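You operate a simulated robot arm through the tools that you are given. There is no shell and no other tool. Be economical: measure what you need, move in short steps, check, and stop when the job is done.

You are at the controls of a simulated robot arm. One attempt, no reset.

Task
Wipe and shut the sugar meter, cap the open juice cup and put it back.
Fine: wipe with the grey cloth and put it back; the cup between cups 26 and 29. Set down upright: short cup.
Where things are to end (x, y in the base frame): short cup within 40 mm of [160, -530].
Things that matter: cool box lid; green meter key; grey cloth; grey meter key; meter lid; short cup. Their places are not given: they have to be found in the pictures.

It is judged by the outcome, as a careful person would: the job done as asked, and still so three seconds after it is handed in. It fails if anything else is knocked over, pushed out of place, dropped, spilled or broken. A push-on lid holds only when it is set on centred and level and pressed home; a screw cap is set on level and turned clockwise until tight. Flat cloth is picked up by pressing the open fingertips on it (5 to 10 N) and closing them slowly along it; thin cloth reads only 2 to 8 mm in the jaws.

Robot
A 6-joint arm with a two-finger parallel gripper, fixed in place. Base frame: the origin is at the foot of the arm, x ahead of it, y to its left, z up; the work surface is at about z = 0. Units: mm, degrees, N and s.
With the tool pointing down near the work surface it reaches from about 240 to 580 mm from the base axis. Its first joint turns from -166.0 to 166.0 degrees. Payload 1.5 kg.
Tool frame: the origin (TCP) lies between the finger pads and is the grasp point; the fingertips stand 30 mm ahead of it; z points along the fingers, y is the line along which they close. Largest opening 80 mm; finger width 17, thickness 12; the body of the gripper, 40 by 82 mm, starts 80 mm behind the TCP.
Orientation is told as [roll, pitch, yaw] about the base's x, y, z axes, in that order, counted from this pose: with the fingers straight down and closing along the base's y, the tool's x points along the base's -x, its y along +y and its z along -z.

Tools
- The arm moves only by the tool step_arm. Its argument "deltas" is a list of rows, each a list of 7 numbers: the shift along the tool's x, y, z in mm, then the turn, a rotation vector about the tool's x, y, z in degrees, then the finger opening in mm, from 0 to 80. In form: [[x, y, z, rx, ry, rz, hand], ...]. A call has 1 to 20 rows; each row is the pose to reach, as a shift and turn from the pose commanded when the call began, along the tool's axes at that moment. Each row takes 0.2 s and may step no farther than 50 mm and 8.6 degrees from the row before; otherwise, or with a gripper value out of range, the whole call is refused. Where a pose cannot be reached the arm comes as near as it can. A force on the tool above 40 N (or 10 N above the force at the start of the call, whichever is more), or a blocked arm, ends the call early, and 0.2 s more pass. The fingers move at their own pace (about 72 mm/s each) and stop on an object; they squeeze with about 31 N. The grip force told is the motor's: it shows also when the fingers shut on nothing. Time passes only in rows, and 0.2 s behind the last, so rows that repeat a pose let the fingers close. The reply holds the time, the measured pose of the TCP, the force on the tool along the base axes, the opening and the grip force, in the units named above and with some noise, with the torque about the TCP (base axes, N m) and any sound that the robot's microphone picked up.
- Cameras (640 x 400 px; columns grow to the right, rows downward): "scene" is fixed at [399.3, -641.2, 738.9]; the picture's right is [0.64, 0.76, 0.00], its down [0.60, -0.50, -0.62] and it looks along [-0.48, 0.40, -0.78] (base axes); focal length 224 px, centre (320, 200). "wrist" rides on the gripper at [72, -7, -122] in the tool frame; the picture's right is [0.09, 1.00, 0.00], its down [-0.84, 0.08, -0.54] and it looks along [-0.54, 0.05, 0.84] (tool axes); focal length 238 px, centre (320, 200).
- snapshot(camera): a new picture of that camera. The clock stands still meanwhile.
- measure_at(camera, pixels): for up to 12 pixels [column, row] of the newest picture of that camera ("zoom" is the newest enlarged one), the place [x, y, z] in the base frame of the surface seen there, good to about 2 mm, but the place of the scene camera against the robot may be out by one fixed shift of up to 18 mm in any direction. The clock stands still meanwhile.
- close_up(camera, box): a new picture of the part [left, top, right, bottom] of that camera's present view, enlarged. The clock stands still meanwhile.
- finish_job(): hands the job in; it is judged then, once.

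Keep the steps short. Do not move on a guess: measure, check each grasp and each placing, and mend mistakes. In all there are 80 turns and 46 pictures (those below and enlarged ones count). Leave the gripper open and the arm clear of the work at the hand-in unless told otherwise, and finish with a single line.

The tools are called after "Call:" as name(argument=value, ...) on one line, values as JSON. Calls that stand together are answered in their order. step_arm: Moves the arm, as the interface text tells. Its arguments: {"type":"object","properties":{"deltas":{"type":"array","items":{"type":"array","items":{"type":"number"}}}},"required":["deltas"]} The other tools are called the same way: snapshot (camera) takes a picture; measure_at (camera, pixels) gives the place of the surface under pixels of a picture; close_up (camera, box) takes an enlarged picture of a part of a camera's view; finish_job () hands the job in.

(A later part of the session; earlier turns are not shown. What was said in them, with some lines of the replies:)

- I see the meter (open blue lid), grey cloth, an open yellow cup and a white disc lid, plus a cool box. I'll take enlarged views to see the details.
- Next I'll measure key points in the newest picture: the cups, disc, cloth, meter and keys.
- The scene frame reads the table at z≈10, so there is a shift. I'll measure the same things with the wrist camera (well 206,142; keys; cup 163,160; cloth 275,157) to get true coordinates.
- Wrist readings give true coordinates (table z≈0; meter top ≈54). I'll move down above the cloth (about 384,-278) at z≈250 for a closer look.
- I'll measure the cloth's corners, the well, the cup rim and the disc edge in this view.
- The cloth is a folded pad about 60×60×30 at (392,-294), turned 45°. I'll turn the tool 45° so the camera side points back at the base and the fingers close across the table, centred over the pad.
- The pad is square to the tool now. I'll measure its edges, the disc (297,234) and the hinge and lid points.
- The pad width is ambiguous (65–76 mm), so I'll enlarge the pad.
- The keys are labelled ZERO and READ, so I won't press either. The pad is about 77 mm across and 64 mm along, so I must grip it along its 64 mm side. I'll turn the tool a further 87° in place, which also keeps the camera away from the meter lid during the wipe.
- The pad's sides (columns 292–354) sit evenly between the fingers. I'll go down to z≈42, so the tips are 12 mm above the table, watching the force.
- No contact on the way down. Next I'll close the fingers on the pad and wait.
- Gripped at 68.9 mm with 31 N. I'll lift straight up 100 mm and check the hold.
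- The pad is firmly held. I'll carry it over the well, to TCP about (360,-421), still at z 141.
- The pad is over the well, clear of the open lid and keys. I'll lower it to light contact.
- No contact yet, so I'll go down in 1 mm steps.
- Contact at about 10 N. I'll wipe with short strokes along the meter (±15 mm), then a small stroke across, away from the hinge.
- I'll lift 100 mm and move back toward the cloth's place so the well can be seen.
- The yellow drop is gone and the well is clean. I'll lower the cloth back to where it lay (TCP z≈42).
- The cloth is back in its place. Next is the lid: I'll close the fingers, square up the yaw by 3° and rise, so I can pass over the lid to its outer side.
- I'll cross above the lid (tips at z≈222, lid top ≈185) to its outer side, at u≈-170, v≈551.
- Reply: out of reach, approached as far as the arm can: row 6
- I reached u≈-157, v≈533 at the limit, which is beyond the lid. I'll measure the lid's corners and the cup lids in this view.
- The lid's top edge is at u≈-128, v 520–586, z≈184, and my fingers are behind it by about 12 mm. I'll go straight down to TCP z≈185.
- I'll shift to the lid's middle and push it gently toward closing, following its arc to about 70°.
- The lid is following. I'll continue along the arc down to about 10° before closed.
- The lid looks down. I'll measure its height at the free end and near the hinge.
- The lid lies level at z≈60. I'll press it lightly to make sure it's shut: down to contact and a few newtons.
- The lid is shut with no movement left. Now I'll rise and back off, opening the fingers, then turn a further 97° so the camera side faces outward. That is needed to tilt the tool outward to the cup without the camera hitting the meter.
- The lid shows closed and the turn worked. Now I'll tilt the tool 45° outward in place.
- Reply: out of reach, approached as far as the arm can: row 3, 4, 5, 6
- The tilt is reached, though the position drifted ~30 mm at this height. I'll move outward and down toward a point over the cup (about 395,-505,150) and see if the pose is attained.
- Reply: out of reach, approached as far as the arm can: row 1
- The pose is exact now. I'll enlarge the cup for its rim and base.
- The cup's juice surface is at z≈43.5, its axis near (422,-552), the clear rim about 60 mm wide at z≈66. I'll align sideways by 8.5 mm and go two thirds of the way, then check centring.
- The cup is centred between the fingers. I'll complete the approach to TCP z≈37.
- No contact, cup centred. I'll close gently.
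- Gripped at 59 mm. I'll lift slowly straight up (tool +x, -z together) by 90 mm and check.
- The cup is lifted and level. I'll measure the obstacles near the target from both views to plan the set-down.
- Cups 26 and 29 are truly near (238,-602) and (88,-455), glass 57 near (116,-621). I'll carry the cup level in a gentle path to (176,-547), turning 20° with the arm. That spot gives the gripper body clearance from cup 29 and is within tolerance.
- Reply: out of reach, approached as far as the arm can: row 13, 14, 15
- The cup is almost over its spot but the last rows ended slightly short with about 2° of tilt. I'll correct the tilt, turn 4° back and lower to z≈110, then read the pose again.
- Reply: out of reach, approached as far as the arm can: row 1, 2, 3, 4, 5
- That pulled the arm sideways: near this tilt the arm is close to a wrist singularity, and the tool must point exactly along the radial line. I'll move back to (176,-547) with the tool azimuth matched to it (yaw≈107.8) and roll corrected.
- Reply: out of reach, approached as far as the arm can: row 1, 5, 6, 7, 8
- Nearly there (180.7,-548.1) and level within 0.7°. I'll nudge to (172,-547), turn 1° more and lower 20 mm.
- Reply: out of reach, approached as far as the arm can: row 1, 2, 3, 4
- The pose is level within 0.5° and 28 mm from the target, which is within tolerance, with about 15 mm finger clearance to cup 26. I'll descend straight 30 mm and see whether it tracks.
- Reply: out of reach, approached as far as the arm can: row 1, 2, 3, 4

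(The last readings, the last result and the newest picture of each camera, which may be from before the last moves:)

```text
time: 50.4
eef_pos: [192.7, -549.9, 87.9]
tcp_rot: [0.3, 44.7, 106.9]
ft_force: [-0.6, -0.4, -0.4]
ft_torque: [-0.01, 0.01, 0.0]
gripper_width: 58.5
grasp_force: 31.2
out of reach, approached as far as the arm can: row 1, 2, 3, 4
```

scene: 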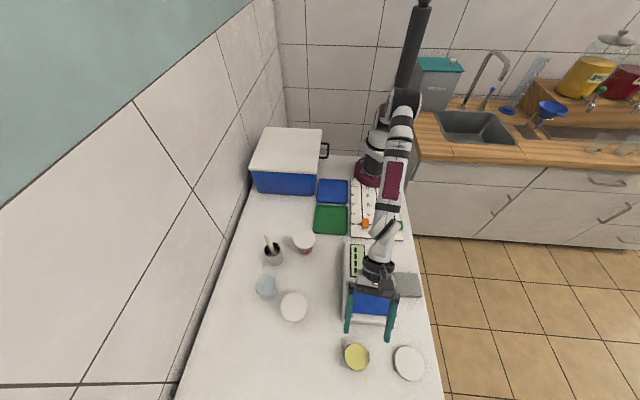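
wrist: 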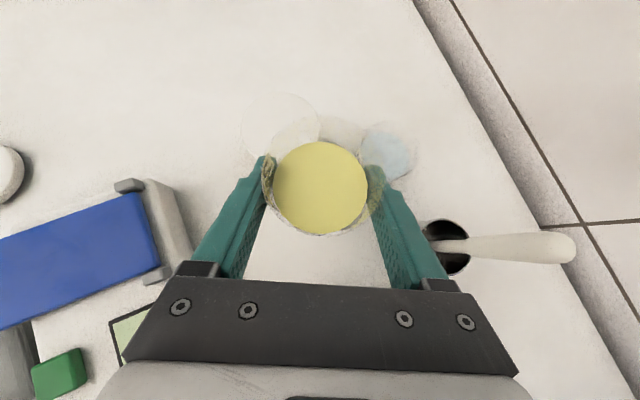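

The limit pushes the hand toward cup 26 as it lowers, so I won't set down here. I'll back up and set the cup in the open space at about (262,-508) instead, then regrasp it with the tool vertical for the final placing.

Call:
step_arm(deltas=[[8, 0, -8, 0, 0, 0, 45], [16, 0, -18, 0.3, 0.1, 0, 45], [24, -4, -29, 0.8, 0.3, -0.7, 45], [24, -15, -31, 2, 0.3, -1.8, 45], [22, -27, -34, 3.2, 0.3, -2.9, 45], [20.5, -39, -37, 4.3, 0.3, -4, 45], [19, -51, -39, 5.4, 0.3, -5, 45], [17.5, -63, -41, 6.4, 0.3, -6.1, 45], [16, -72, -43, 7.2, 0.3, -6.9, 45], [15.5, -78, -44, 7.65, 0.3, -7.35, 45], [15.5, -78, -44, 7.65, 0.3, -7.35, 45]])

```text
time: 52.8
eef_pos: [260.4, -506.8, 130.2]
tcp_rot: [1.5, 43.2, 116.9]
ft_force: [0.2, 0.4, -0.8]
ft_torque: [-0.01, 0.0, 0.02]
gripper_width: 58.9
grasp_force: 30.9
out of reach, approached as far as the arm can: row 4, 5, 6, 7, 8, 9, 10
```

Position is good. I'll hold one row to read the settled pose.

Call:
step_arm(deltas=[[0, 0, 0, 0, 0, 0, 45], [0, 0, 0, 0, 0, 0, 45]])

Call:
snapshot(camera="scene")

```text
time: 53.4
eef_pos: [260.9, -505.9, 128.6]
tcp_rot: [1.5, 43.2, 116.8]
ft_force: [-0.8, -0.6, -1.0]
ft_torque: [0.03, 0.02, 0.0]
gripper_width: 58.8
grasp_force: 31.0
```

```text
14 pictures are left
```

scene: 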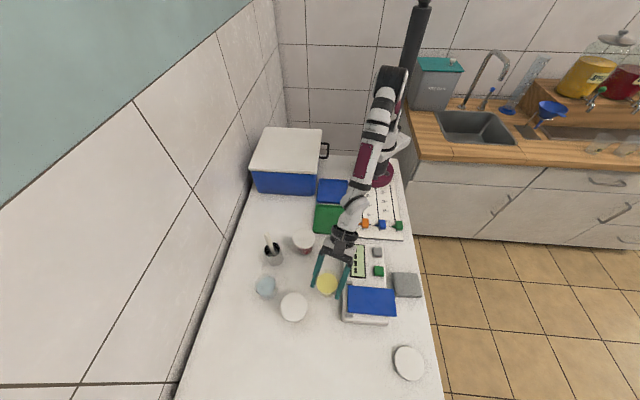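

The tool is off level by about 2° (roll 1.5, pitch 43.2). I'll correct it in place.

Call:
step_arm(deltas=[[0, 0, 0, 0.8, 0.9, 0, 45], [0, 0, 0, 1.5, 1.8, 0, 45], [0, 0, 0, 1.5, 1.8, 0, 45]])

```text
time: 54.2
eef_pos: [280.3, -504.8, 137.9]
tcp_rot: [0.0, 45.9, 117.4]
ft_force: [0.3, -0.4, -0.7]
ft_torque: [-0.03, -0.03, -0.01]
gripper_width: 58.7
grasp_force: 31.3
out of reach, approached as far as the arm can: row 1, 2, 3
```

Now I understand: with a 45° tilt the wrist straightens out at small radius, so this pose only works farther out. I'll set the cup down in open space at about (320,-555), r≈640, then regrasp it with less tilt. First I move out there.

Call:
step_arm(deltas=[[4, -2, 11, 0.3, -0.2, -0.3, 45], [8, -4, 22, 0.6, -0.4, -0.6, 45], [12, -6, 33, 0.9, -0.6, -0.9, 45], [16, -8, 44, 1.2, -0.8, -1.2, 45], [20, -10, 55, 1.5, -0.9, -1.5, 45], [23.6, -12.2, 64.6, 1.85, -0.9, -1.85, 45], [23.6, -12.2, 64.6, 1.85, -0.9, -1.85, 45]])

```text
time: 55.8
eef_pos: [324.2, -545.7, 111.9]
tcp_rot: [-0.8, 45.0, 119.5]
ft_force: [-0.5, -0.4, -0.3]
ft_torque: [0.0, -0.03, 0.03]
gripper_width: 58.8
grasp_force: 31.4
out of reach, approached as far as the arm can: row 1, 2, 3, 4, 5, 6
```

Call:
step_arm(deltas=[[-4, 2, 6, -0.3, 0, 0, 45], [-9, 4, 13, -0.6, 0, 0, 45], [-14, 6, 20, -0.8, 0, 0, 45], [-18.4, 8.2, 26.9, -0.8, 0, 0, 45], [-18.4, 8.2, 26.9, -0.8, 0, 0, 45]])

```text
time: 57.0
eef_pos: [318.8, -564.4, 79.1]
tcp_rot: [-1.7, 46.5, 119.8]
ft_force: [0.0, 0.9, -1.5]
ft_torque: [0.0, 0.01, 0.0]
gripper_width: 58.5
grasp_force: 31.1
out of reach, approached as far as the arm can: row 1, 2, 3, 4
```

Call:
step_arm(deltas=[[0, 0, 0, 0, 0, 0, 45], [0, 0, 0, 0, 0, 0, 45]])

```text
time: 57.6
eef_pos: [320.0, -563.2, 78.3]
tcp_rot: [-1.6, 46.4, 120.0]
ft_force: [0.7, -0.4, -0.5]
ft_torque: [0.0, 0.01, -0.03]
gripper_width: 58.7
grasp_force: 30.4
```

Settled at (320,-563,78), roll -1.6, pitch 46.4. I'll level the cup in place and hold.

Call:
step_arm(deltas=[[0, 0, 0, -0.8, -0.7, 0, 45], [0, 0, 0, -1.6, -1.4, 0, 45], [0, 0, 0, -1.6, -1.4, 0, 45], [0, 0, 0, -1.6, -1.4, 0, 45]])

```text
time: 58.6
eef_pos: [321.0, -564.7, 78.4]
tcp_rot: [0.1, 45.0, 119.9]
ft_force: [-0.5, 0.2, -0.9]
ft_torque: [0.0, -0.01, 0.0]
gripper_width: 59.0
grasp_force: 31.6
```

Level and within reach. I'll descend straight to just above the table and check the pose.

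Call:
step_arm(deltas=[[-7, 0, 7, 0, 0, 0, 45], [-14, 0, 14, 0, 0, 0, 45], [-20, 0, 20, 0, 0, 0, 45], [-25, 0, 25, 0, 0, 0, 45], [-25, 0, 25, 0, 0, 0, 45]])

```text
time: 59.8
eef_pos: [319.6, -564.3, 45.5]
tcp_rot: [-0.3, 44.8, 119.9]
ft_force: [0.9, 0.2, -1.0]
ft_torque: [-0.01, 0.04, 0.0]
gripper_width: 58.5
grasp_force: 30.4
```

Call:
step_arm(deltas=[[-1.5, 0, 1.5, 0, 0, 0, 45], [-2.5, 0, 2.5, 0, 0, 0, 45], [-3.2, 0, 3.2, 0, 0, 0, 45], [-3.9, 0, 3.9, 0, 0, 0, 45], [-3.9, 0, 3.9, 0, 0, 0, 45]])

```text
time: 61.0
eef_pos: [319.0, -565.3, 39.9]
tcp_rot: [-0.5, 44.9, 119.9]
ft_force: [-0.1, 0.5, 4.0]
ft_torque: [-0.07, 0.14, -0.03]
gripper_width: 58.7
grasp_force: 30.5
```

Touching the table at 4 N. I'll open gently and withdraw along the fingers.

Call:
step_arm(deltas=[[0, 0, 0, 0, 0, 0, 62], [0, 0, 0, 0, 0, 0, 66], [0, 0, 0, 0, 0, 0, 72], [0, 0, 0, 0, 0, 0, 78], [0, 0, 0, 0, 0, 0, 80], [0, 0, -10, 0, 0, 0, 80], [0, 0, -30, 0, 0, 0, 80], [0, 0, -55, 0, 0, 0, 80], [5, 0, -80, 0, 0, 0, 80], [15, 0, -105, 0, 0, 0, 80]])

Call:
snapshot(camera="wrist")

```text
time: 63.2
eef_pos: [285.1, -514.6, 124.8]
tcp_rot: [-0.5, 44.9, 120.0]
ft_force: [0.4, 0.7, -0.3]
ft_torque: [-0.01, -0.01, 0.01]
gripper_width: 80.0
grasp_force: 0.0
out of reach, approached as far as the arm can: row 7, 8, 9, 10
```

```text
13 pictures are left
```

wrist: 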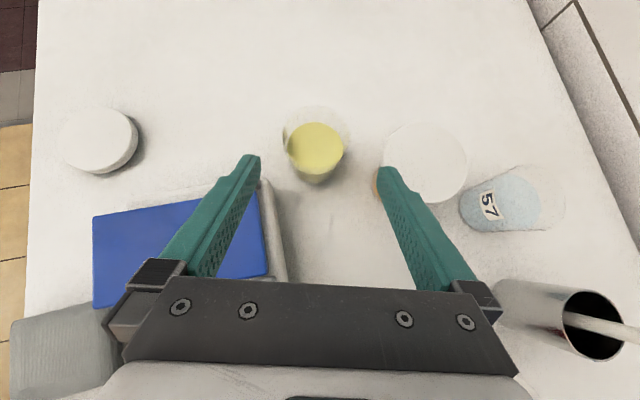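

The cup stands upright in the open. I'll measure its centre and the disc again for the next grasps.

Call:
measure_at(camera="wrist", pixels=[[315, 148], [289, 148], [340, 148], [315, 128], [315, 168], [425, 160], [97, 138], [65, 140], [128, 136], [97, 112], [97, 164], [540, 205]])

Call:
step_arm(deltas=[[0, 0, 0, 0, -5, 0, 80], [0, 0, 0, 0, -10, 0, 80], [0, 0, 0, 0, -15, 0, 80], [0, 0, 0, 0, -15, 0, 80]])

```text
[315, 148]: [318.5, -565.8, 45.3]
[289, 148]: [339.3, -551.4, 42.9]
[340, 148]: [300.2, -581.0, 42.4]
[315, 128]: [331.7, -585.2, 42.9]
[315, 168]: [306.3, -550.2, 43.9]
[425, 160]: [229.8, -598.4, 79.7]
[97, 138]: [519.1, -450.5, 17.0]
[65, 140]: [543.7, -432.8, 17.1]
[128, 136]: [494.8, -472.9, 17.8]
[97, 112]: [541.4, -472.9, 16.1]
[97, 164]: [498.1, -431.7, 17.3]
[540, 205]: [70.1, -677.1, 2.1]
```

```text
time: 64.2
eef_pos: [292.5, -499.1, 117.3]
tcp_rot: [3.5, 35.9, 119.8]
ft_force: [0.2, 0.1, 0.8]
ft_torque: [0.0, 0.01, 0.04]
gripper_width: 79.9
grasp_force: 0.1
out of reach, approached as far as the arm can: row 1, 2, 3, 4
```

The disc is at (519,-452), the cup at (318.5,-566). The flipped wrist is fighting its limits, so I'll raise the hand clear, go upright, and then unwind the 180° turn back to the natural wrist posture.

Call:
step_arm(deltas=[[3, 0, -39, 0, 0, 0, 80], [6, 0, -78, 0, 0, 0, 80], [10, 0, -116, 0, 0, 0, 80], [10, 0, -116, -1, -7, 0, 80], [10, 0, -116, -2, -14, 0, 80], [10, 0, -116, -3, -21, 0, 80], [10, 0, -116, -3, -28, 0, 80], [10, 0, -116, -3, -36, 0, 80], [10, 0, -116, -3, -36, 0, 80]])

```text
time: 66.2
eef_pos: [228.6, -380.6, 112.3]
tcp_rot: [9.6, 14.7, 119.9]
ft_force: [-0.9, 0.3, 0.5]
ft_torque: [0.01, 0.04, -0.01]
gripper_width: 79.8
grasp_force: 0.1
out of reach, approached as far as the arm can: row 1, 2, 3, 4, 5, 6, 7, 8, 9
```

The arm went to an unexpected place (z 112). I'll look at the scene before any more motion.

Call:
snapshot(camera="scene")

```text
12 pictures are left
```

scene: 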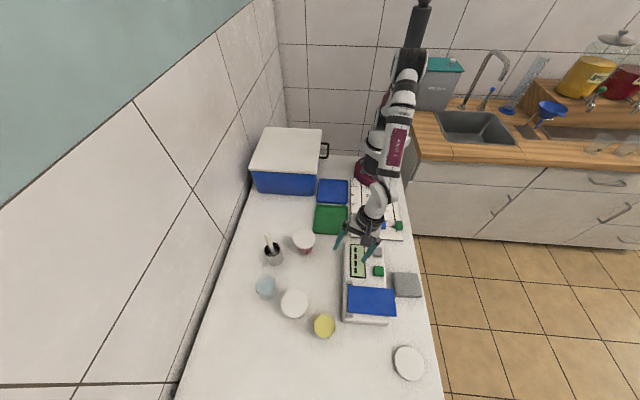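

Call:
step_arm(deltas=[[0, 0, -20, 0, 0, 0, 80], [0, 0, -40, 0, 0, 0, 80], [0, 0, -60, 0, 0, 0, 80]])

```text
time: 67.0
eef_pos: [225.9, -350.9, 152.2]
tcp_rot: [10.5, 15.6, 120.2]
ft_force: [0.5, -0.2, -0.1]
ft_torque: [-0.01, -0.03, -0.02]
gripper_width: 80.1
grasp_force: 0.1
out of reach, approached as far as the arm can: row 1, 2, 3
```

Still at a limit. I'll try unwinding the tool roll (turning about its own axis the opposite way), which should free the joint.

Call:
step_arm(deltas=[[0, 0, -5, 0, 0, -8, 80], [0, 0, -10, 0, 0, -16, 80], [0, 0, -15, 0, 0, -24, 80], [0, 0, -20, 0, 0, -32, 80], [0, 0, -25, 0, 0, -40, 80], [0, 0, -25, 0, 0, -40, 80]])

```text
time: 68.4
eef_pos: [222.3, -335.7, 160.0]
tcp_rot: [17.9, 5.3, 159.5]
ft_force: [0.4, 0.2, 1.0]
ft_torque: [0.05, 0.01, 0.01]
gripper_width: 80.0
grasp_force: 0.0
out of reach, approached as far as the arm can: row 1, 2, 3, 4, 5, 6
```

The wrist seems twisted near its straight position. I'll bring the tool upright in place (undo roll 17.9° and pitch 5.3°) with hold rows so the joints can follow.

Call:
step_arm(deltas=[[0, 0, 0, 3, -0.9, 0, 80], [0, 0, 0, 6, -1.8, 0, 80], [0, 0, 0, 9, -2.7, 0, 80], [0, 0, 0, 12, -3.6, 0, 80], [0, 0, 0, 15, -4.5, 0, 80], [0, 0, 0, 17.9, -5.3, 0, 80], [0, 0, 0, 17.9, -5.3, 0, 80], [0, 0, 0, 17.9, -5.3, 0, 80], [0, 0, 0, 17.9, -5.3, 0, 80]])

```text
time: 70.4
eef_pos: [223.5, -335.5, 159.8]
tcp_rot: [18.0, 5.4, 159.6]
ft_force: [0.5, -0.3, 0.0]
ft_torque: [-0.03, -0.01, 0.04]
gripper_width: 79.9
grasp_force: 0.1
out of reach, approached as far as the arm can: row 1, 2, 3, 4, 5, 6, 7, 8, 9
```

No motion at all, so some wrist joint sits on a limit in that direction. I'll test the other side: swing the tool further sideways about the wrist (free air, well above the cups) to find the free direction.

Call:
step_arm(deltas=[[-13.7, 24.2, -2, -7, -4, 0, 80], [-27.2, 47.9, -7.7, -13.9, -7.9, 0, 80], [-40.2, 70.7, -17, -20.9, -11.9, 0, 80]])

```text
time: 71.2
eef_pos: [160.2, -378.7, 193.0]
tcp_rot: [39.0, -5.0, 153.8]
ft_force: [0.2, 0.9, 0.4]
ft_torque: [-0.01, 0.01, 0.01]
gripper_width: 80.0
grasp_force: 0.0
```

That worked with no limit. From here I'll bring the tool upright by swinging back while rising toward (235,-290,190).

Call:
step_arm(deltas=[[4.7, -14.7, -11.8, 6.5, 0.8, 0, 80], [9.4, -29.3, -23.5, 13, 1.7, 0, 80], [14, -44, -35.3, 19.5, 2.5, 0, 80], [18.7, -58.7, -47, 26, 3.3, 0, 80], [23.4, -73.3, -58.8, 32.5, 4.2, 0, 80], [28.1, -88, -70.6, 39, 5, 0, 80], [28.1, -88, -70.6, 39, 5, 0, 80]])

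```text
time: 72.8
eef_pos: [194.0, -247.7, 71.2]
tcp_rot: [8.0, 1.1, 155.7]
ft_force: [-0.6, 0.2, 0.3]
ft_torque: [-0.02, 0.01, 0.03]
gripper_width: 80.0
grasp_force: 0.0
out of reach, approached as far as the arm can: row 3, 4, 5, 6, 7
```

The tool was pulled low again. It seems the forearm roll has wound up, so the way out is to unwind it round the outer side. First I go back, rising, to the sideways pose that was reachable.

Call:
step_arm(deltas=[[2, 14, -22, -4, -0.5, 0, 80], [7, 44, -42, -11, -1.5, 0.5, 80], [12, 79, -62, -18, -3, 1, 80], [18, 114, -82, -25, -4, 1.5, 80], [22.9, 149, -102, -31, -5, 2, 80], [22.9, 149, -102, -31, -5, 2, 80]])

Call:
close_up(camera="scene", box=[250, 100, 490, 280])

```text
time: 74.2
eef_pos: [156.8, -378.7, 195.1]
tcp_rot: [39.2, -2.8, 151.9]
ft_force: [0.5, -0.9, 0.3]
ft_torque: [0.0, -0.01, 0.04]
gripper_width: 80.3
grasp_force: 0.1
```

```text
2.22 times, centred on (370, 190) of scene
```

zoom: 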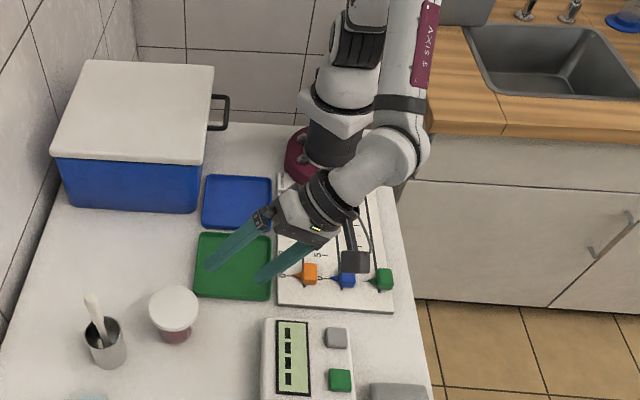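

The sideways pose is reached again. Now I'll swing the tool gradually around the outer side (free air, z>190): first to a tilt of 50° toward -y.

Call:
step_arm(deltas=[[19.5, 6.4, -4.4, -1.9, 5.8, 0, 80], [39, 12.8, -8.8, -3.8, 11.6, 0, 80], [58.5, 19.2, -13.2, -5.8, 17.4, 0, 80], [78, 25.6, -17.7, -7.7, 23.2, 0, 80]])

```text
time: 75.2
eef_pos: [222.0, -425.3, 220.1]
tcp_rot: [48.6, 14.0, 168.0]
ft_force: [0.1, 1.1, -0.3]
ft_torque: [0.01, -0.01, 0.05]
gripper_width: 80.2
grasp_force: 0.0
```

Call:
step_arm(deltas=[[26, -3, -7.5, 0.9, 7.7, 0, 80], [52, -5.7, -15, 1.9, 15.5, 0, 80], [78, -8.5, -22.5, 2.8, 23.2, 0, 80], [103.7, -11.4, -30, 3.7, 30.9, 0, 80]])

```text
time: 76.2
eef_pos: [324.0, -414.4, 256.2]
tcp_rot: [55.8, 33.4, -165.5]
ft_force: [0.4, 0.7, -0.3]
ft_torque: [0.0, 0.0, 0.03]
gripper_width: 80.0
grasp_force: 0.0
```

The unwinding works. I'll continue round toward the +x side.

Call:
step_arm(deltas=[[8, -21, -7, 6.5, 2.5, 0, 80], [16, -42, -14, 13, 5, 0, 80], [24, -64, -21, 19.6, 7.4, 0, 80], [32, -85, -27.5, 26.2, 9.9, 0, 80], [40.2, -106, -34.3, 32.7, 12.4, 0, 80]])

```text
time: 77.4
eef_pos: [378.5, -273.2, 173.5]
tcp_rot: [35.6, 40.1, -155.1]
ft_force: [0.2, 0.1, 0.2]
ft_torque: [-0.01, 0.0, 0.0]
gripper_width: 80.2
grasp_force: 0.2
out of reach, approached as far as the arm can: row 3, 4, 5
```

It met a limit near the end, but most of the way round is done. From here I'll try going upright at (330,-290,250).

Call:
step_arm(deltas=[[1.5, 7, -11, 4.2, -6, 0, 80], [3, 14, -22, 8.4, -12.1, 0, 80], [4.6, 21, -33, 12.6, -18.2, 0, 80], [6.2, 28, -44, 16.7, -24.2, 0, 80], [7.7, 35, -55, 20.9, -30.3, 0, 80], [9.3, 42, -66, 25.1, -36.3, 0, 80], [10.8, 49.5, -77, 29.3, -42.4, 0, 80], [10.8, 49.5, -77, 29.3, -42.4, 0, 80]])

```text
time: 79.2
eef_pos: [328.9, -290.4, 250.3]
tcp_rot: [-0.1, -0.1, -168.4]
ft_force: [0.4, -0.9, 0.1]
ft_torque: [-0.01, 0.01, 0.0]
gripper_width: 79.8
grasp_force: 0.1
out of reach, approached as far as the arm can: row 1, 2, 3, 4
```

The wrist is free again: vertical at (329,-290,250). I'll now turn back 108° to the natural yaw (-60.6), pointing at the cup.

Call:
step_arm(deltas=[[0, 0, 0, 0, 0, -7.7, 80], [0, 0, 0, 0, 0, -15.4, 80], [0, 0, 0, 0, 0, -23.1, 80], [0, 0, 0, 0, 0, -30.8, 80], [0, 0, 0, 0, 0, -38.5, 80], [0, 0, 0, 0, 0, -46.2, 80], [0, 0, 0, 0, 0, -53.9, 80], [0, 0, 0, 0, 0, -61.6, 80], [0, 0, 0, 0, 0, -69.3, 80], [0, 0, 0, 0, 0, -77, 80], [0, 0, 0, 0, 0, -84.7, 80], [0, 0, 0, 0, 0, -92.4, 80], [0, 0, 0, 0, 0, -100.1, 80], [0, 0, 0, 0, 0, -107.8, 80]])

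```text
time: 82.2
eef_pos: [329.1, -289.5, 250.7]
tcp_rot: [0.0, 0.1, -60.5]
ft_force: [0.0, -0.1, 0.8]
ft_torque: [0.0, 0.0, -0.01]
gripper_width: 79.5
grasp_force: 0.1
```

Clean. Now I'll move to the pre-grasp point behind and above the cup with a 22° outward tilt, and take a picture.

Call:
step_arm(deltas=[[-32, -24, 18, 0, 0, 0, 80], [-64, -48, 36, 0, 0, 0, 80], [-97, -72, 55, 0, -5.5, 0, 80], [-129, -96, 73, 0, -11, 0, 80], [-161, -120, 92, 0, -16.5, 0, 80], [-193.7, -144.2, 110, 0, -22, 0, 80], [-193.7, -144.2, 110, 0, -22, 0, 80]])

Call:
snapshot(camera="wrist")

```text
time: 83.8
eef_pos: [299.3, -530.7, 140.5]
tcp_rot: [0.0, -22.0, -60.7]
ft_force: [-0.7, 0.2, -0.1]
ft_torque: [-0.01, 0.03, -0.01]
gripper_width: 80.0
grasp_force: 0.1
```

```text
10 pictures are left
```

wrist: 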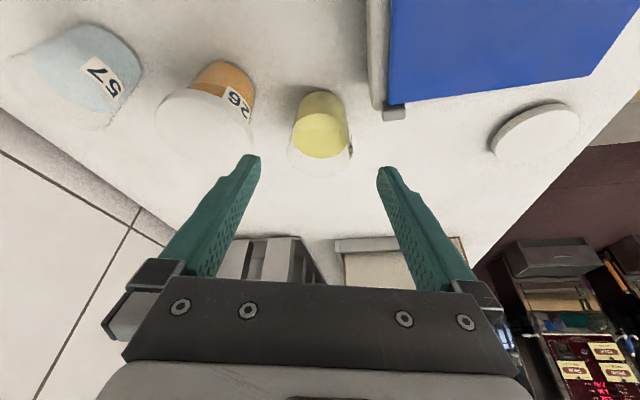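

The pose is exact and the cup is centred (column ~321). I'll narrow to 72 mm, advance 110 mm along the fingers, and close gently.

Call:
step_arm(deltas=[[0, 0, 0, 0, 0, 0, 72], [0, 0, 25, 0, 0, 0, 72], [0, 0, 50, 0, 0, 0, 72], [0, 0, 75, 0, 0, 0, 72], [0, 0, 95, 0, 0, 0, 72], [0, 0, 110, 0, 0, 0, 72], [0, 0, 110, 0, 0, 0, 72]])

Call:
step_arm(deltas=[[0, 0, 0, 0, 0, 0, 66], [0, 0, 0, 0, 0, 0, 60], [0, 0, 0, 0, 0, 0, 55], [0, 0, 0, 0, 0, 0, 50], [0, 0, 0, 0, 0, 0, 45], [0, 0, 0, 0, 0, 0, 45], [0, 0, 0, 0, 0, 0, 45]])

```text
time: 85.4
eef_pos: [319.7, -565.4, 38.8]
tcp_rot: [0.0, -21.9, -60.8]
ft_force: [-1.0, 0.7, 0.1]
ft_torque: [-0.04, 0.03, 0.01]
gripper_width: 71.9
grasp_force: 0.0
```

```text
time: 87.0
eef_pos: [319.7, -564.5, 39.0]
tcp_rot: [0.1, -22.0, -60.6]
ft_force: [-1.4, -1.4, 5.3]
ft_torque: [-0.15, 0.21, -0.04]
gripper_width: 57.6
grasp_force: 31.1
```

Gripped at 57.6 mm. I'll lift 100 mm, then carry to above (165,-540), keeping the tool pointed radially.

Call:
step_arm(deltas=[[-3.8, 0, -9.3, 0, 0, 0, 45], [-11, 0, -27.8, 0, 0, 0, 45], [-19, 0, -46, 0, 0, 0, 45], [-27, 0, -66, 0, 0, 0, 45], [-34, 0, -84, 0, 0, 0, 45], [-37.5, 0, -92.7, 0, 0, 0, 45]])

Call:
step_arm(deltas=[[7, -7, -3, 0.3, 0, 0.7, 45], [18, -20, -7.5, 0.8, 0, 2, 45], [29.5, -36, -12.2, 1.4, 0, 3.4, 45], [41, -52, -17, 2, 0, 4.9, 45], [52, -68, -21.5, 2.6, 0, 6.4, 45], [63.5, -84, -26, 3.2, 0, 7.9, 45], [74, -99, -30, 3.75, 0, 9.3, 45], [83, -112, -33.7, 4.25, 0, 10.5, 45], [90.6, -122.4, -36.6, 4.65, 0, 11.5, 45], [90.6, -122.4, -36.6, 4.65, 0, 11.5, 45]])

Call:
snapshot(camera="wrist")

```text
time: 88.4
eef_pos: [320.0, -566.1, 137.2]
tcp_rot: [0.1, -22.0, -60.8]
ft_force: [-0.6, -0.1, -0.7]
ft_torque: [0.01, 0.01, 0.02]
gripper_width: 57.9
grasp_force: 30.5
```

```text
time: 90.6
eef_pos: [164.8, -538.8, 136.7]
tcp_rot: [0.0, -21.9, -73.2]
ft_force: [-0.6, 0.3, -0.6]
ft_torque: [-0.04, 0.03, 0.0]
gripper_width: 57.6
grasp_force: 31.3
```

```text
9 pictures are left
```

wrist: 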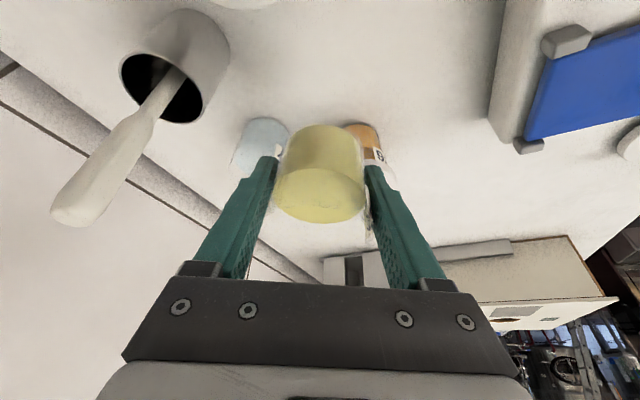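

The pose is exact and level. I'll lower to the table with fine final steps.

Call:
step_arm(deltas=[[7.5, 0, 18.5, 0, 0, 0, 45], [15, 0, 37, 0, 0, 0, 45], [22.5, 0, 55.6, 0, 0, 0, 45], [28.5, 0, 70.5, 0, 0, 0, 45], [32.3, 0, 79.7, 0, 0, 0, 45], [34.5, 0, 85.3, 0, 0, 0, 45], [34.5, 0, 85.3, 0, 0, 0, 45]])

Call:
step_arm(deltas=[[0.7, 0, 1.8, 0, 0, 0, 45], [1.3, 0, 3.2, 0, 0, 0, 45], [1.8, 0, 4.5, 0, 0, 0, 45], [2.2, 0, 5.5, 0, 0, 0, 45], [2.4, 0, 6, 0, 0, 0, 45]])

```text
time: 92.2
eef_pos: [165.2, -541.0, 46.3]
tcp_rot: [0.0, -21.9, -73.2]
ft_force: [0.2, -0.5, -1.1]
ft_torque: [0.0, -0.03, 0.02]
gripper_width: 57.7
grasp_force: 31.0
```

```text
time: 93.4
eef_pos: [164.5, -539.6, 39.4]
tcp_rot: [0.1, -21.9, -73.1]
ft_force: [-0.6, 0.4, -1.5]
ft_torque: [-0.01, -0.01, -0.02]
gripper_width: 57.4
grasp_force: 30.9
```

Almost touching. I'll lower the last millimetre, open gently, retreat along the fingers, then travel high to the pre-grasp point for the disc lid (30° tilt), and take a picture.

Call:
step_arm(deltas=[[0.3, 0, 0.7, 0, 0, 0, 45], [0.5, 0, 1.2, 0, 0, 0, 45], [0.5, 0, 1.2, 0, 0, 0, 60], [0.5, 0, 1.2, 0, 0, 0, 64], [0.5, 0, 1.2, 0, 0, 0, 70], [0.5, 0, 1.2, 0, 0, 0, 76], [0.5, 0, 1.2, 0, 0, 0, 76], [0, 0, -8, 0, 0, 0, 76], [0, 0, -30, 0, 0, 0, 76], [0, 0, -60, 0, 0, 0, 76], [0, 0, -90, 0, 0, 0, 76], [0, 0, -110, 0, 0, 0, 76]])

Call:
step_arm(deltas=[[-20, 34, -1, -1.5, 0, -3.7, 80], [-40, 68, -2, -3, 0, -7.5, 80], [-60, 102, -3, -4.5, 0, -11.2, 80], [-80.2, 136.8, -4.2, -6.06, 0, -14.97, 80]])

Call:
step_arm(deltas=[[-3.4, 34.5, 13.2, -1.4, -1.6, -2.9, 80], [-6.8, 69, 26.5, -2.8, -3.2, -5.8, 80], [-10.2, 103.5, 39.8, -4.2, -4.8, -8.6, 80], [-13.6, 138, 53, -5.6, -6.4, -11.5, 80], [-17.1, 172.5, 66.3, -7, -8, -14.4, 80], [-17.1, 172.5, 66.3, -7, -8, -14.4, 80]])

Call:
snapshot(camera="wrist")

Call:
close_up(camera="scene", box=[230, 210, 350, 330])

```text
time: 96.0
eef_pos: [151.5, -500.5, 140.7]
tcp_rot: [0.0, -21.9, -73.0]
ft_force: [-0.1, -0.5, 0.1]
ft_torque: [-0.01, -0.01, 0.0]
gripper_width: 75.9
grasp_force: 0.1
```

```text
time: 97.0
eef_pos: [306.3, -530.2, 176.2]
tcp_rot: [0.1, -21.9, -56.9]
ft_force: [-0.9, -0.4, 0.0]
ft_torque: [0.01, 0.02, -0.04]
gripper_width: 80.1
grasp_force: 0.1
```

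```text
time: 98.4
eef_pos: [471.2, -469.1, 121.1]
tcp_rot: [0.0, -29.9, -40.9]
ft_force: [0.1, -0.1, -0.5]
ft_torque: [0.01, -0.02, 0.01]
gripper_width: 80.5
grasp_force: 0.0
```

```text
8 pictures are left
```

wrist: 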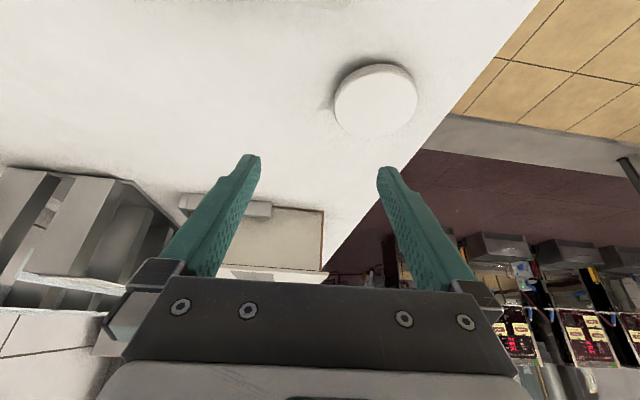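

```text
3.33 times, centred on (290, 270) of scene
```

zoom: 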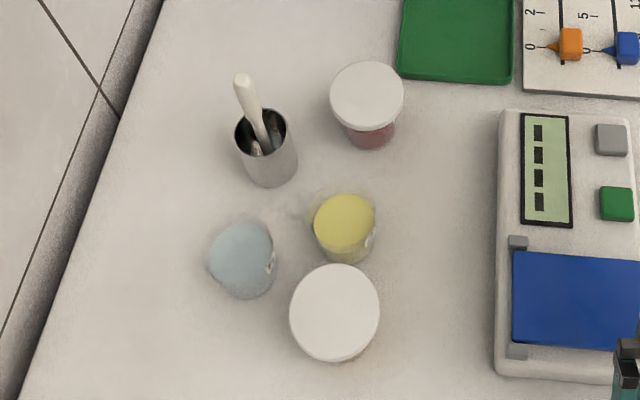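

The cup stands upright between 29 and 26. My sideways shift was off by 59 mm (now at 471,-469). I'll correct it and advance 70 mm toward the disc, and take a picture.

Call:
step_arm(deltas=[[17, 22, -9, 0, 0, 0, 80], [33.6, 44.6, -18.2, 0, 0, 0, 80], [33.6, 44.6, 10, 0, 0, 0, 80], [33.6, 44.6, 35, 0, 0, 0, 80], [33.6, 44.6, 52, 0, 0, 0, 80], [33.6, 44.6, 52, 0, 0, 0, 80]])

Call:
snapshot(camera="wrist")

```text
time: 99.8
eef_pos: [498.9, -434.8, 58.4]
tcp_rot: [-0.1, -30.0, -40.9]
ft_force: [-0.5, 0.8, 0.5]
ft_torque: [0.0, -0.04, 0.0]
gripper_width: 80.0
grasp_force: 0.0
```

```text
6 pictures are left
```

wrist: 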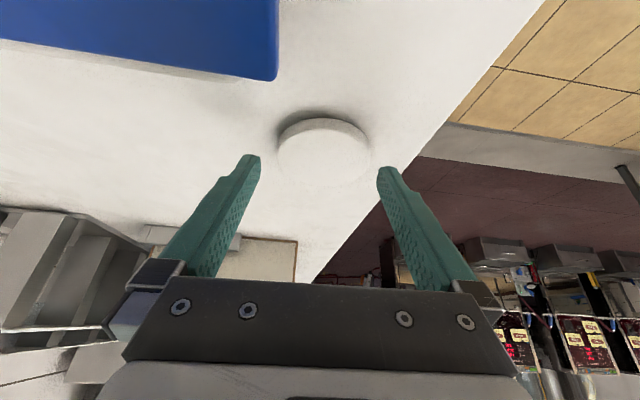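

The disc (columns 277–369) is nearly centred, 1.5 mm right. I'll make the final advance, close on it, lift 105 mm and look.

Call:
step_arm(deltas=[[0, 2, 0, 0, 0, 0, 80], [0.4, 2, 12, 0, 0, 0, 80], [0.8, 2, 22, 0, 0, 0, 80], [0.8, 2, 28.5, 0, 0, 0, 80], [0.8, 2, 28.5, 0, 0, 0, 80]])

Call:
step_arm(deltas=[[0, 0, 0, 0, 0, 0, 74], [0, 0, 0, 0, 0, 0, 70], [0, 0, 0, 0, 0, 0, 66], [0, 0, 0, 0, 0, 0, 62], [0, 0, 0, 0, 0, 0, 58], [0, 0, 0, 0, 0, 0, 58], [0, 0, 0, 0, 0, 0, 58]])

Call:
step_arm(deltas=[[-4, 0, -7, 0, 0, 0, 58], [-12, 0, -21, 0, 0, 0, 58], [-22, 0, -38, 0, 0, 0, 58], [-34, 0, -59, 0, 0, 0, 58], [-45, 0, -78, 0, 0, 0, 58], [-52.5, 0, -91, 0, 0, 0, 58], [-52.5, 0, -91, 0, 0, 0, 58]])

Call:
snapshot(camera="wrist")

```text
time: 101.0
eef_pos: [510.5, -442.4, 33.0]
tcp_rot: [0.0, -30.0, -40.9]
ft_force: [-0.3, 0.0, -0.2]
ft_torque: [0.01, 0.03, 0.01]
gripper_width: 79.9
grasp_force: 0.2
```

```text
time: 102.6
eef_pos: [510.0, -440.9, 33.7]
tcp_rot: [0.0, -30.0, -41.0]
ft_force: [-0.1, -1.1, -0.1]
ft_torque: [-0.01, -0.03, 0.04]
gripper_width: 70.1
grasp_force: 31.1
```

```text
time: 104.2
eef_pos: [510.3, -441.5, 139.7]
tcp_rot: [0.0, -30.0, -41.0]
ft_force: [0.1, 0.7, -1.5]
ft_torque: [-0.04, 0.03, 0.01]
gripper_width: 70.1
grasp_force: 31.4
```

```text
5 pictures are left
```

wrist: 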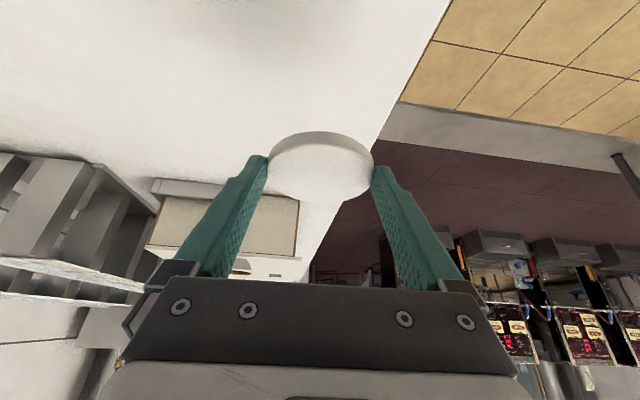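

The lid is held level at 70 mm. I'll carry it to above the cup, keeping the tilt, and measure the cup's juice surface in the last enlarged scene picture, with the green key for calibration.

Call:
step_arm(deltas=[[10, -20, -6, 1, 0, 1.7, 58], [25, -49, -14.5, 2.4, 0, 4.1, 58], [40, -78, -23, 3.8, 0, 6.5, 58], [55, -107, -32, 5.2, 0, 9, 58], [70, -136, -40.5, 6.6, 0, 11.4, 58], [85.3, -166.2, -49.3, 8.05, 0, 13.94, 58]])

Call:
step_arm(deltas=[[11, -27, -6.3, 1.4, 0, 2.5, 58], [22, -55, -12.7, 2.9, 0, 5, 58], [33, -83, -19, 4.4, 0, 7.6, 58], [44, -110, -25.4, 5.8, 0, 10, 58], [54, -135, -31.2, 7.1, 0, 12.3, 58], [61, -153.2, -35.2, 8.05, 0, 13.94, 58], [61, -153.2, -35.2, 8.05, 0, 13.94, 58]])

Call:
measure_at(camera="zoom", pixels=[[617, 203], [611, 138], [344, 222], [344, 200], [344, 244], [322, 222], [366, 222], [335, 312], [368, 92]])

Call:
snapshot(camera="wrist")

```text
time: 105.6
eef_pos: [327.1, -502.6, 140.1]
tcp_rot: [0.1, -30.0, -57.0]
ft_force: [-0.1, 0.9, 0.5]
ft_torque: [-0.02, 0.0, 0.02]
gripper_width: 70.4
grasp_force: 31.1
```

```text
time: 107.2
eef_pos: [160.4, -527.2, 138.4]
tcp_rot: [0.0, -30.1, -73.3]
ft_force: [0.3, -0.6, 0.8]
ft_torque: [0.01, 0.0, 0.04]
gripper_width: 70.2
grasp_force: 31.4
```

```text
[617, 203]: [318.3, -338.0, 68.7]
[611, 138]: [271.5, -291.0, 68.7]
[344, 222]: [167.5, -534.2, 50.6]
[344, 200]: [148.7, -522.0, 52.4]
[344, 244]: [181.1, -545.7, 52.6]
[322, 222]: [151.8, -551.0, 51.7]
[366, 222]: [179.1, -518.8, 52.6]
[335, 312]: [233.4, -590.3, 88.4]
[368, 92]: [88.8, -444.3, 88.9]
```

```text
4 pictures are left
5 turns are left
```

wrist: 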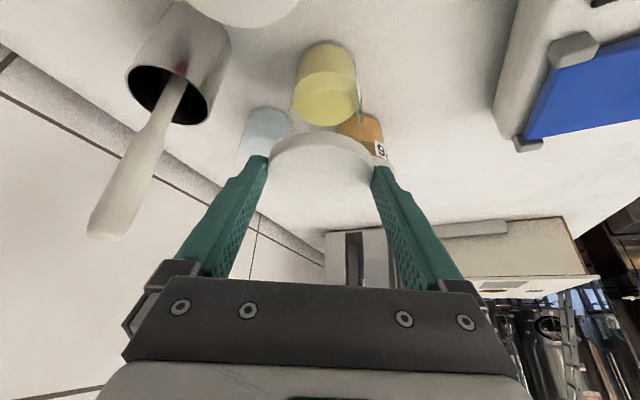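

The lid is over the cup; my projection puts the juice centre where expected (within ~1 mm). I'll lower to just above the rim, then press down in small steps until the force stop.

Call:
step_arm(deltas=[[3, 0.7, 5.2, 0, 0, 0, 58], [8, 0.7, 13.9, 0, 0, 0, 58], [13, 0.7, 22.5, 0, 0, 0, 58], [16, 0.7, 27.7, 0, 0, 0, 58], [16, 0.7, 27.7, 0, 0, 0, 58]])

Call:
step_arm(deltas=[[1, 0, 1.7, 0, 0, 0, 58], [2, 0, 3.5, 0, 0, 0, 58], [2.8, 0, 4.8, 0, 0, 0, 58], [3.5, 0, 6.1, 0, 0, 0, 58], [4.2, 0, 7.3, 0, 0, 0, 58], [5, 0, 8.7, 0, 0, 0, 58], [5.7, 0, 9.9, 0, 0, 0, 58], [6.5, 0, 11.3, 0, 0, 0, 58], [7.2, 0, 12.5, 0, 0, 0, 58], [8, 0, 13.9, 0, 0, 0, 58], [8.7, 0, 15.1, 0, 0, 0, 58], [9.5, 0, 16.5, 0, 0, 0, 58]])

Call:
close_up(camera="scene", box=[250, 230, 350, 310])

```text
time: 108.4
eef_pos: [160.7, -526.0, 106.3]
tcp_rot: [0.0, -30.0, -73.1]
ft_force: [0.2, 1.1, 0.3]
ft_torque: [-0.04, 0.02, -0.01]
gripper_width: 70.5
grasp_force: 31.6
```

```text
time: 111.0
eef_pos: [159.9, -528.2, 89.0]
tcp_rot: [0.0, -30.2, -73.1]
ft_force: [4.5, -4.6, 28.5]
ft_torque: [-0.63, -0.43, 0.2]
gripper_width: 71.7
grasp_force: 30.7
heard: snap
```

```text
5.00 times, centred on (300, 270) of scene
4 turns are left
```

zoom: 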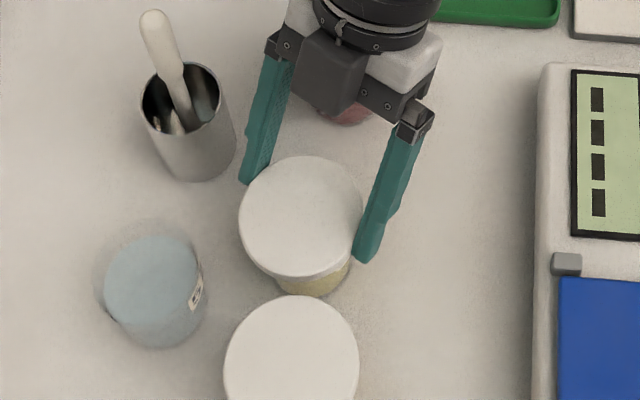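

A "snap" was heard and the lid is on. I'll unload, open, withdraw along the fingers and rise clear, then check with pictures.

Call:
step_arm(deltas=[[-0.7, 0, -1.2, 0, 0, 0, 58], [-1, 0, -1.8, 0, 0, 0, 70], [-1, 0, -1.8, 0, 0, 0, 76], [-1, 0, -1.8, 0, 0, 0, 80], [-1, 0, -1.8, 0, 0, 0, 80], [-1, 0, -10, 0, 0, 0, 80], [-1, 0, -30, 0, 0, 0, 80], [-5, 0, -65, 0, 0, 0, 80], [-20, 0, -105, 0, 0, 0, 80], [-35, 0, -140, 0, 0, 0, 80], [-50, 0, -170, 0, 0, 0, 80]])

Call:
close_up(camera="scene", box=[240, 220, 440, 345])

Call:
snapshot(camera="wrist")

```text
time: 113.4
eef_pos: [148.4, -487.5, 260.6]
tcp_rot: [0.1, -30.0, -73.1]
ft_force: [0.0, -0.2, 1.1]
ft_torque: [0.03, -0.01, 0.02]
gripper_width: 80.0
grasp_force: 0.1
```

```text
3.20 times, centred on (340, 282) of scene
```

zoom: 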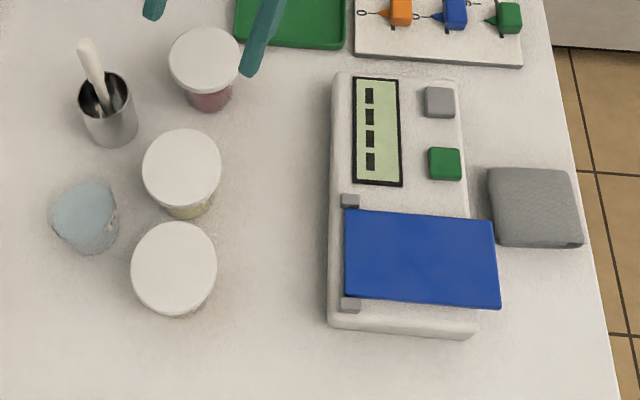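

```text
1 pictures are left
3 turns are left
```

wrist: 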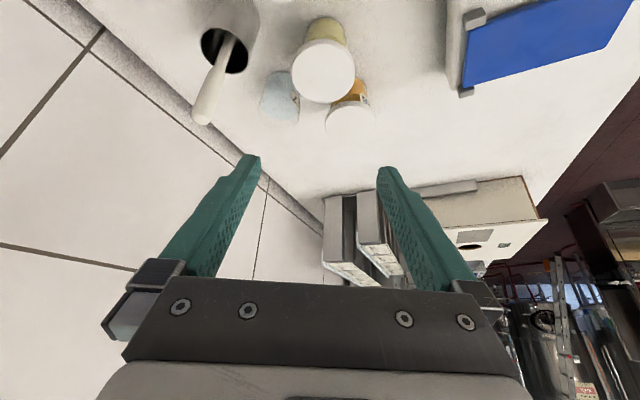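

The pictures show the cup capped and upright between cups 26 and 29, the meter wiped and its lid down. The cloth is back in its place, and the arm is clear with the gripper open. I'll hand in.

Call:
finish_job()

```text
The job is handed in.
```

The meter is wiped and shut, the cloth is back in its place, and the short cup is capped (the lid snapped on) and standing upright between cups 26 and 29 at about (164, -540), roughly 11 mm from its target.
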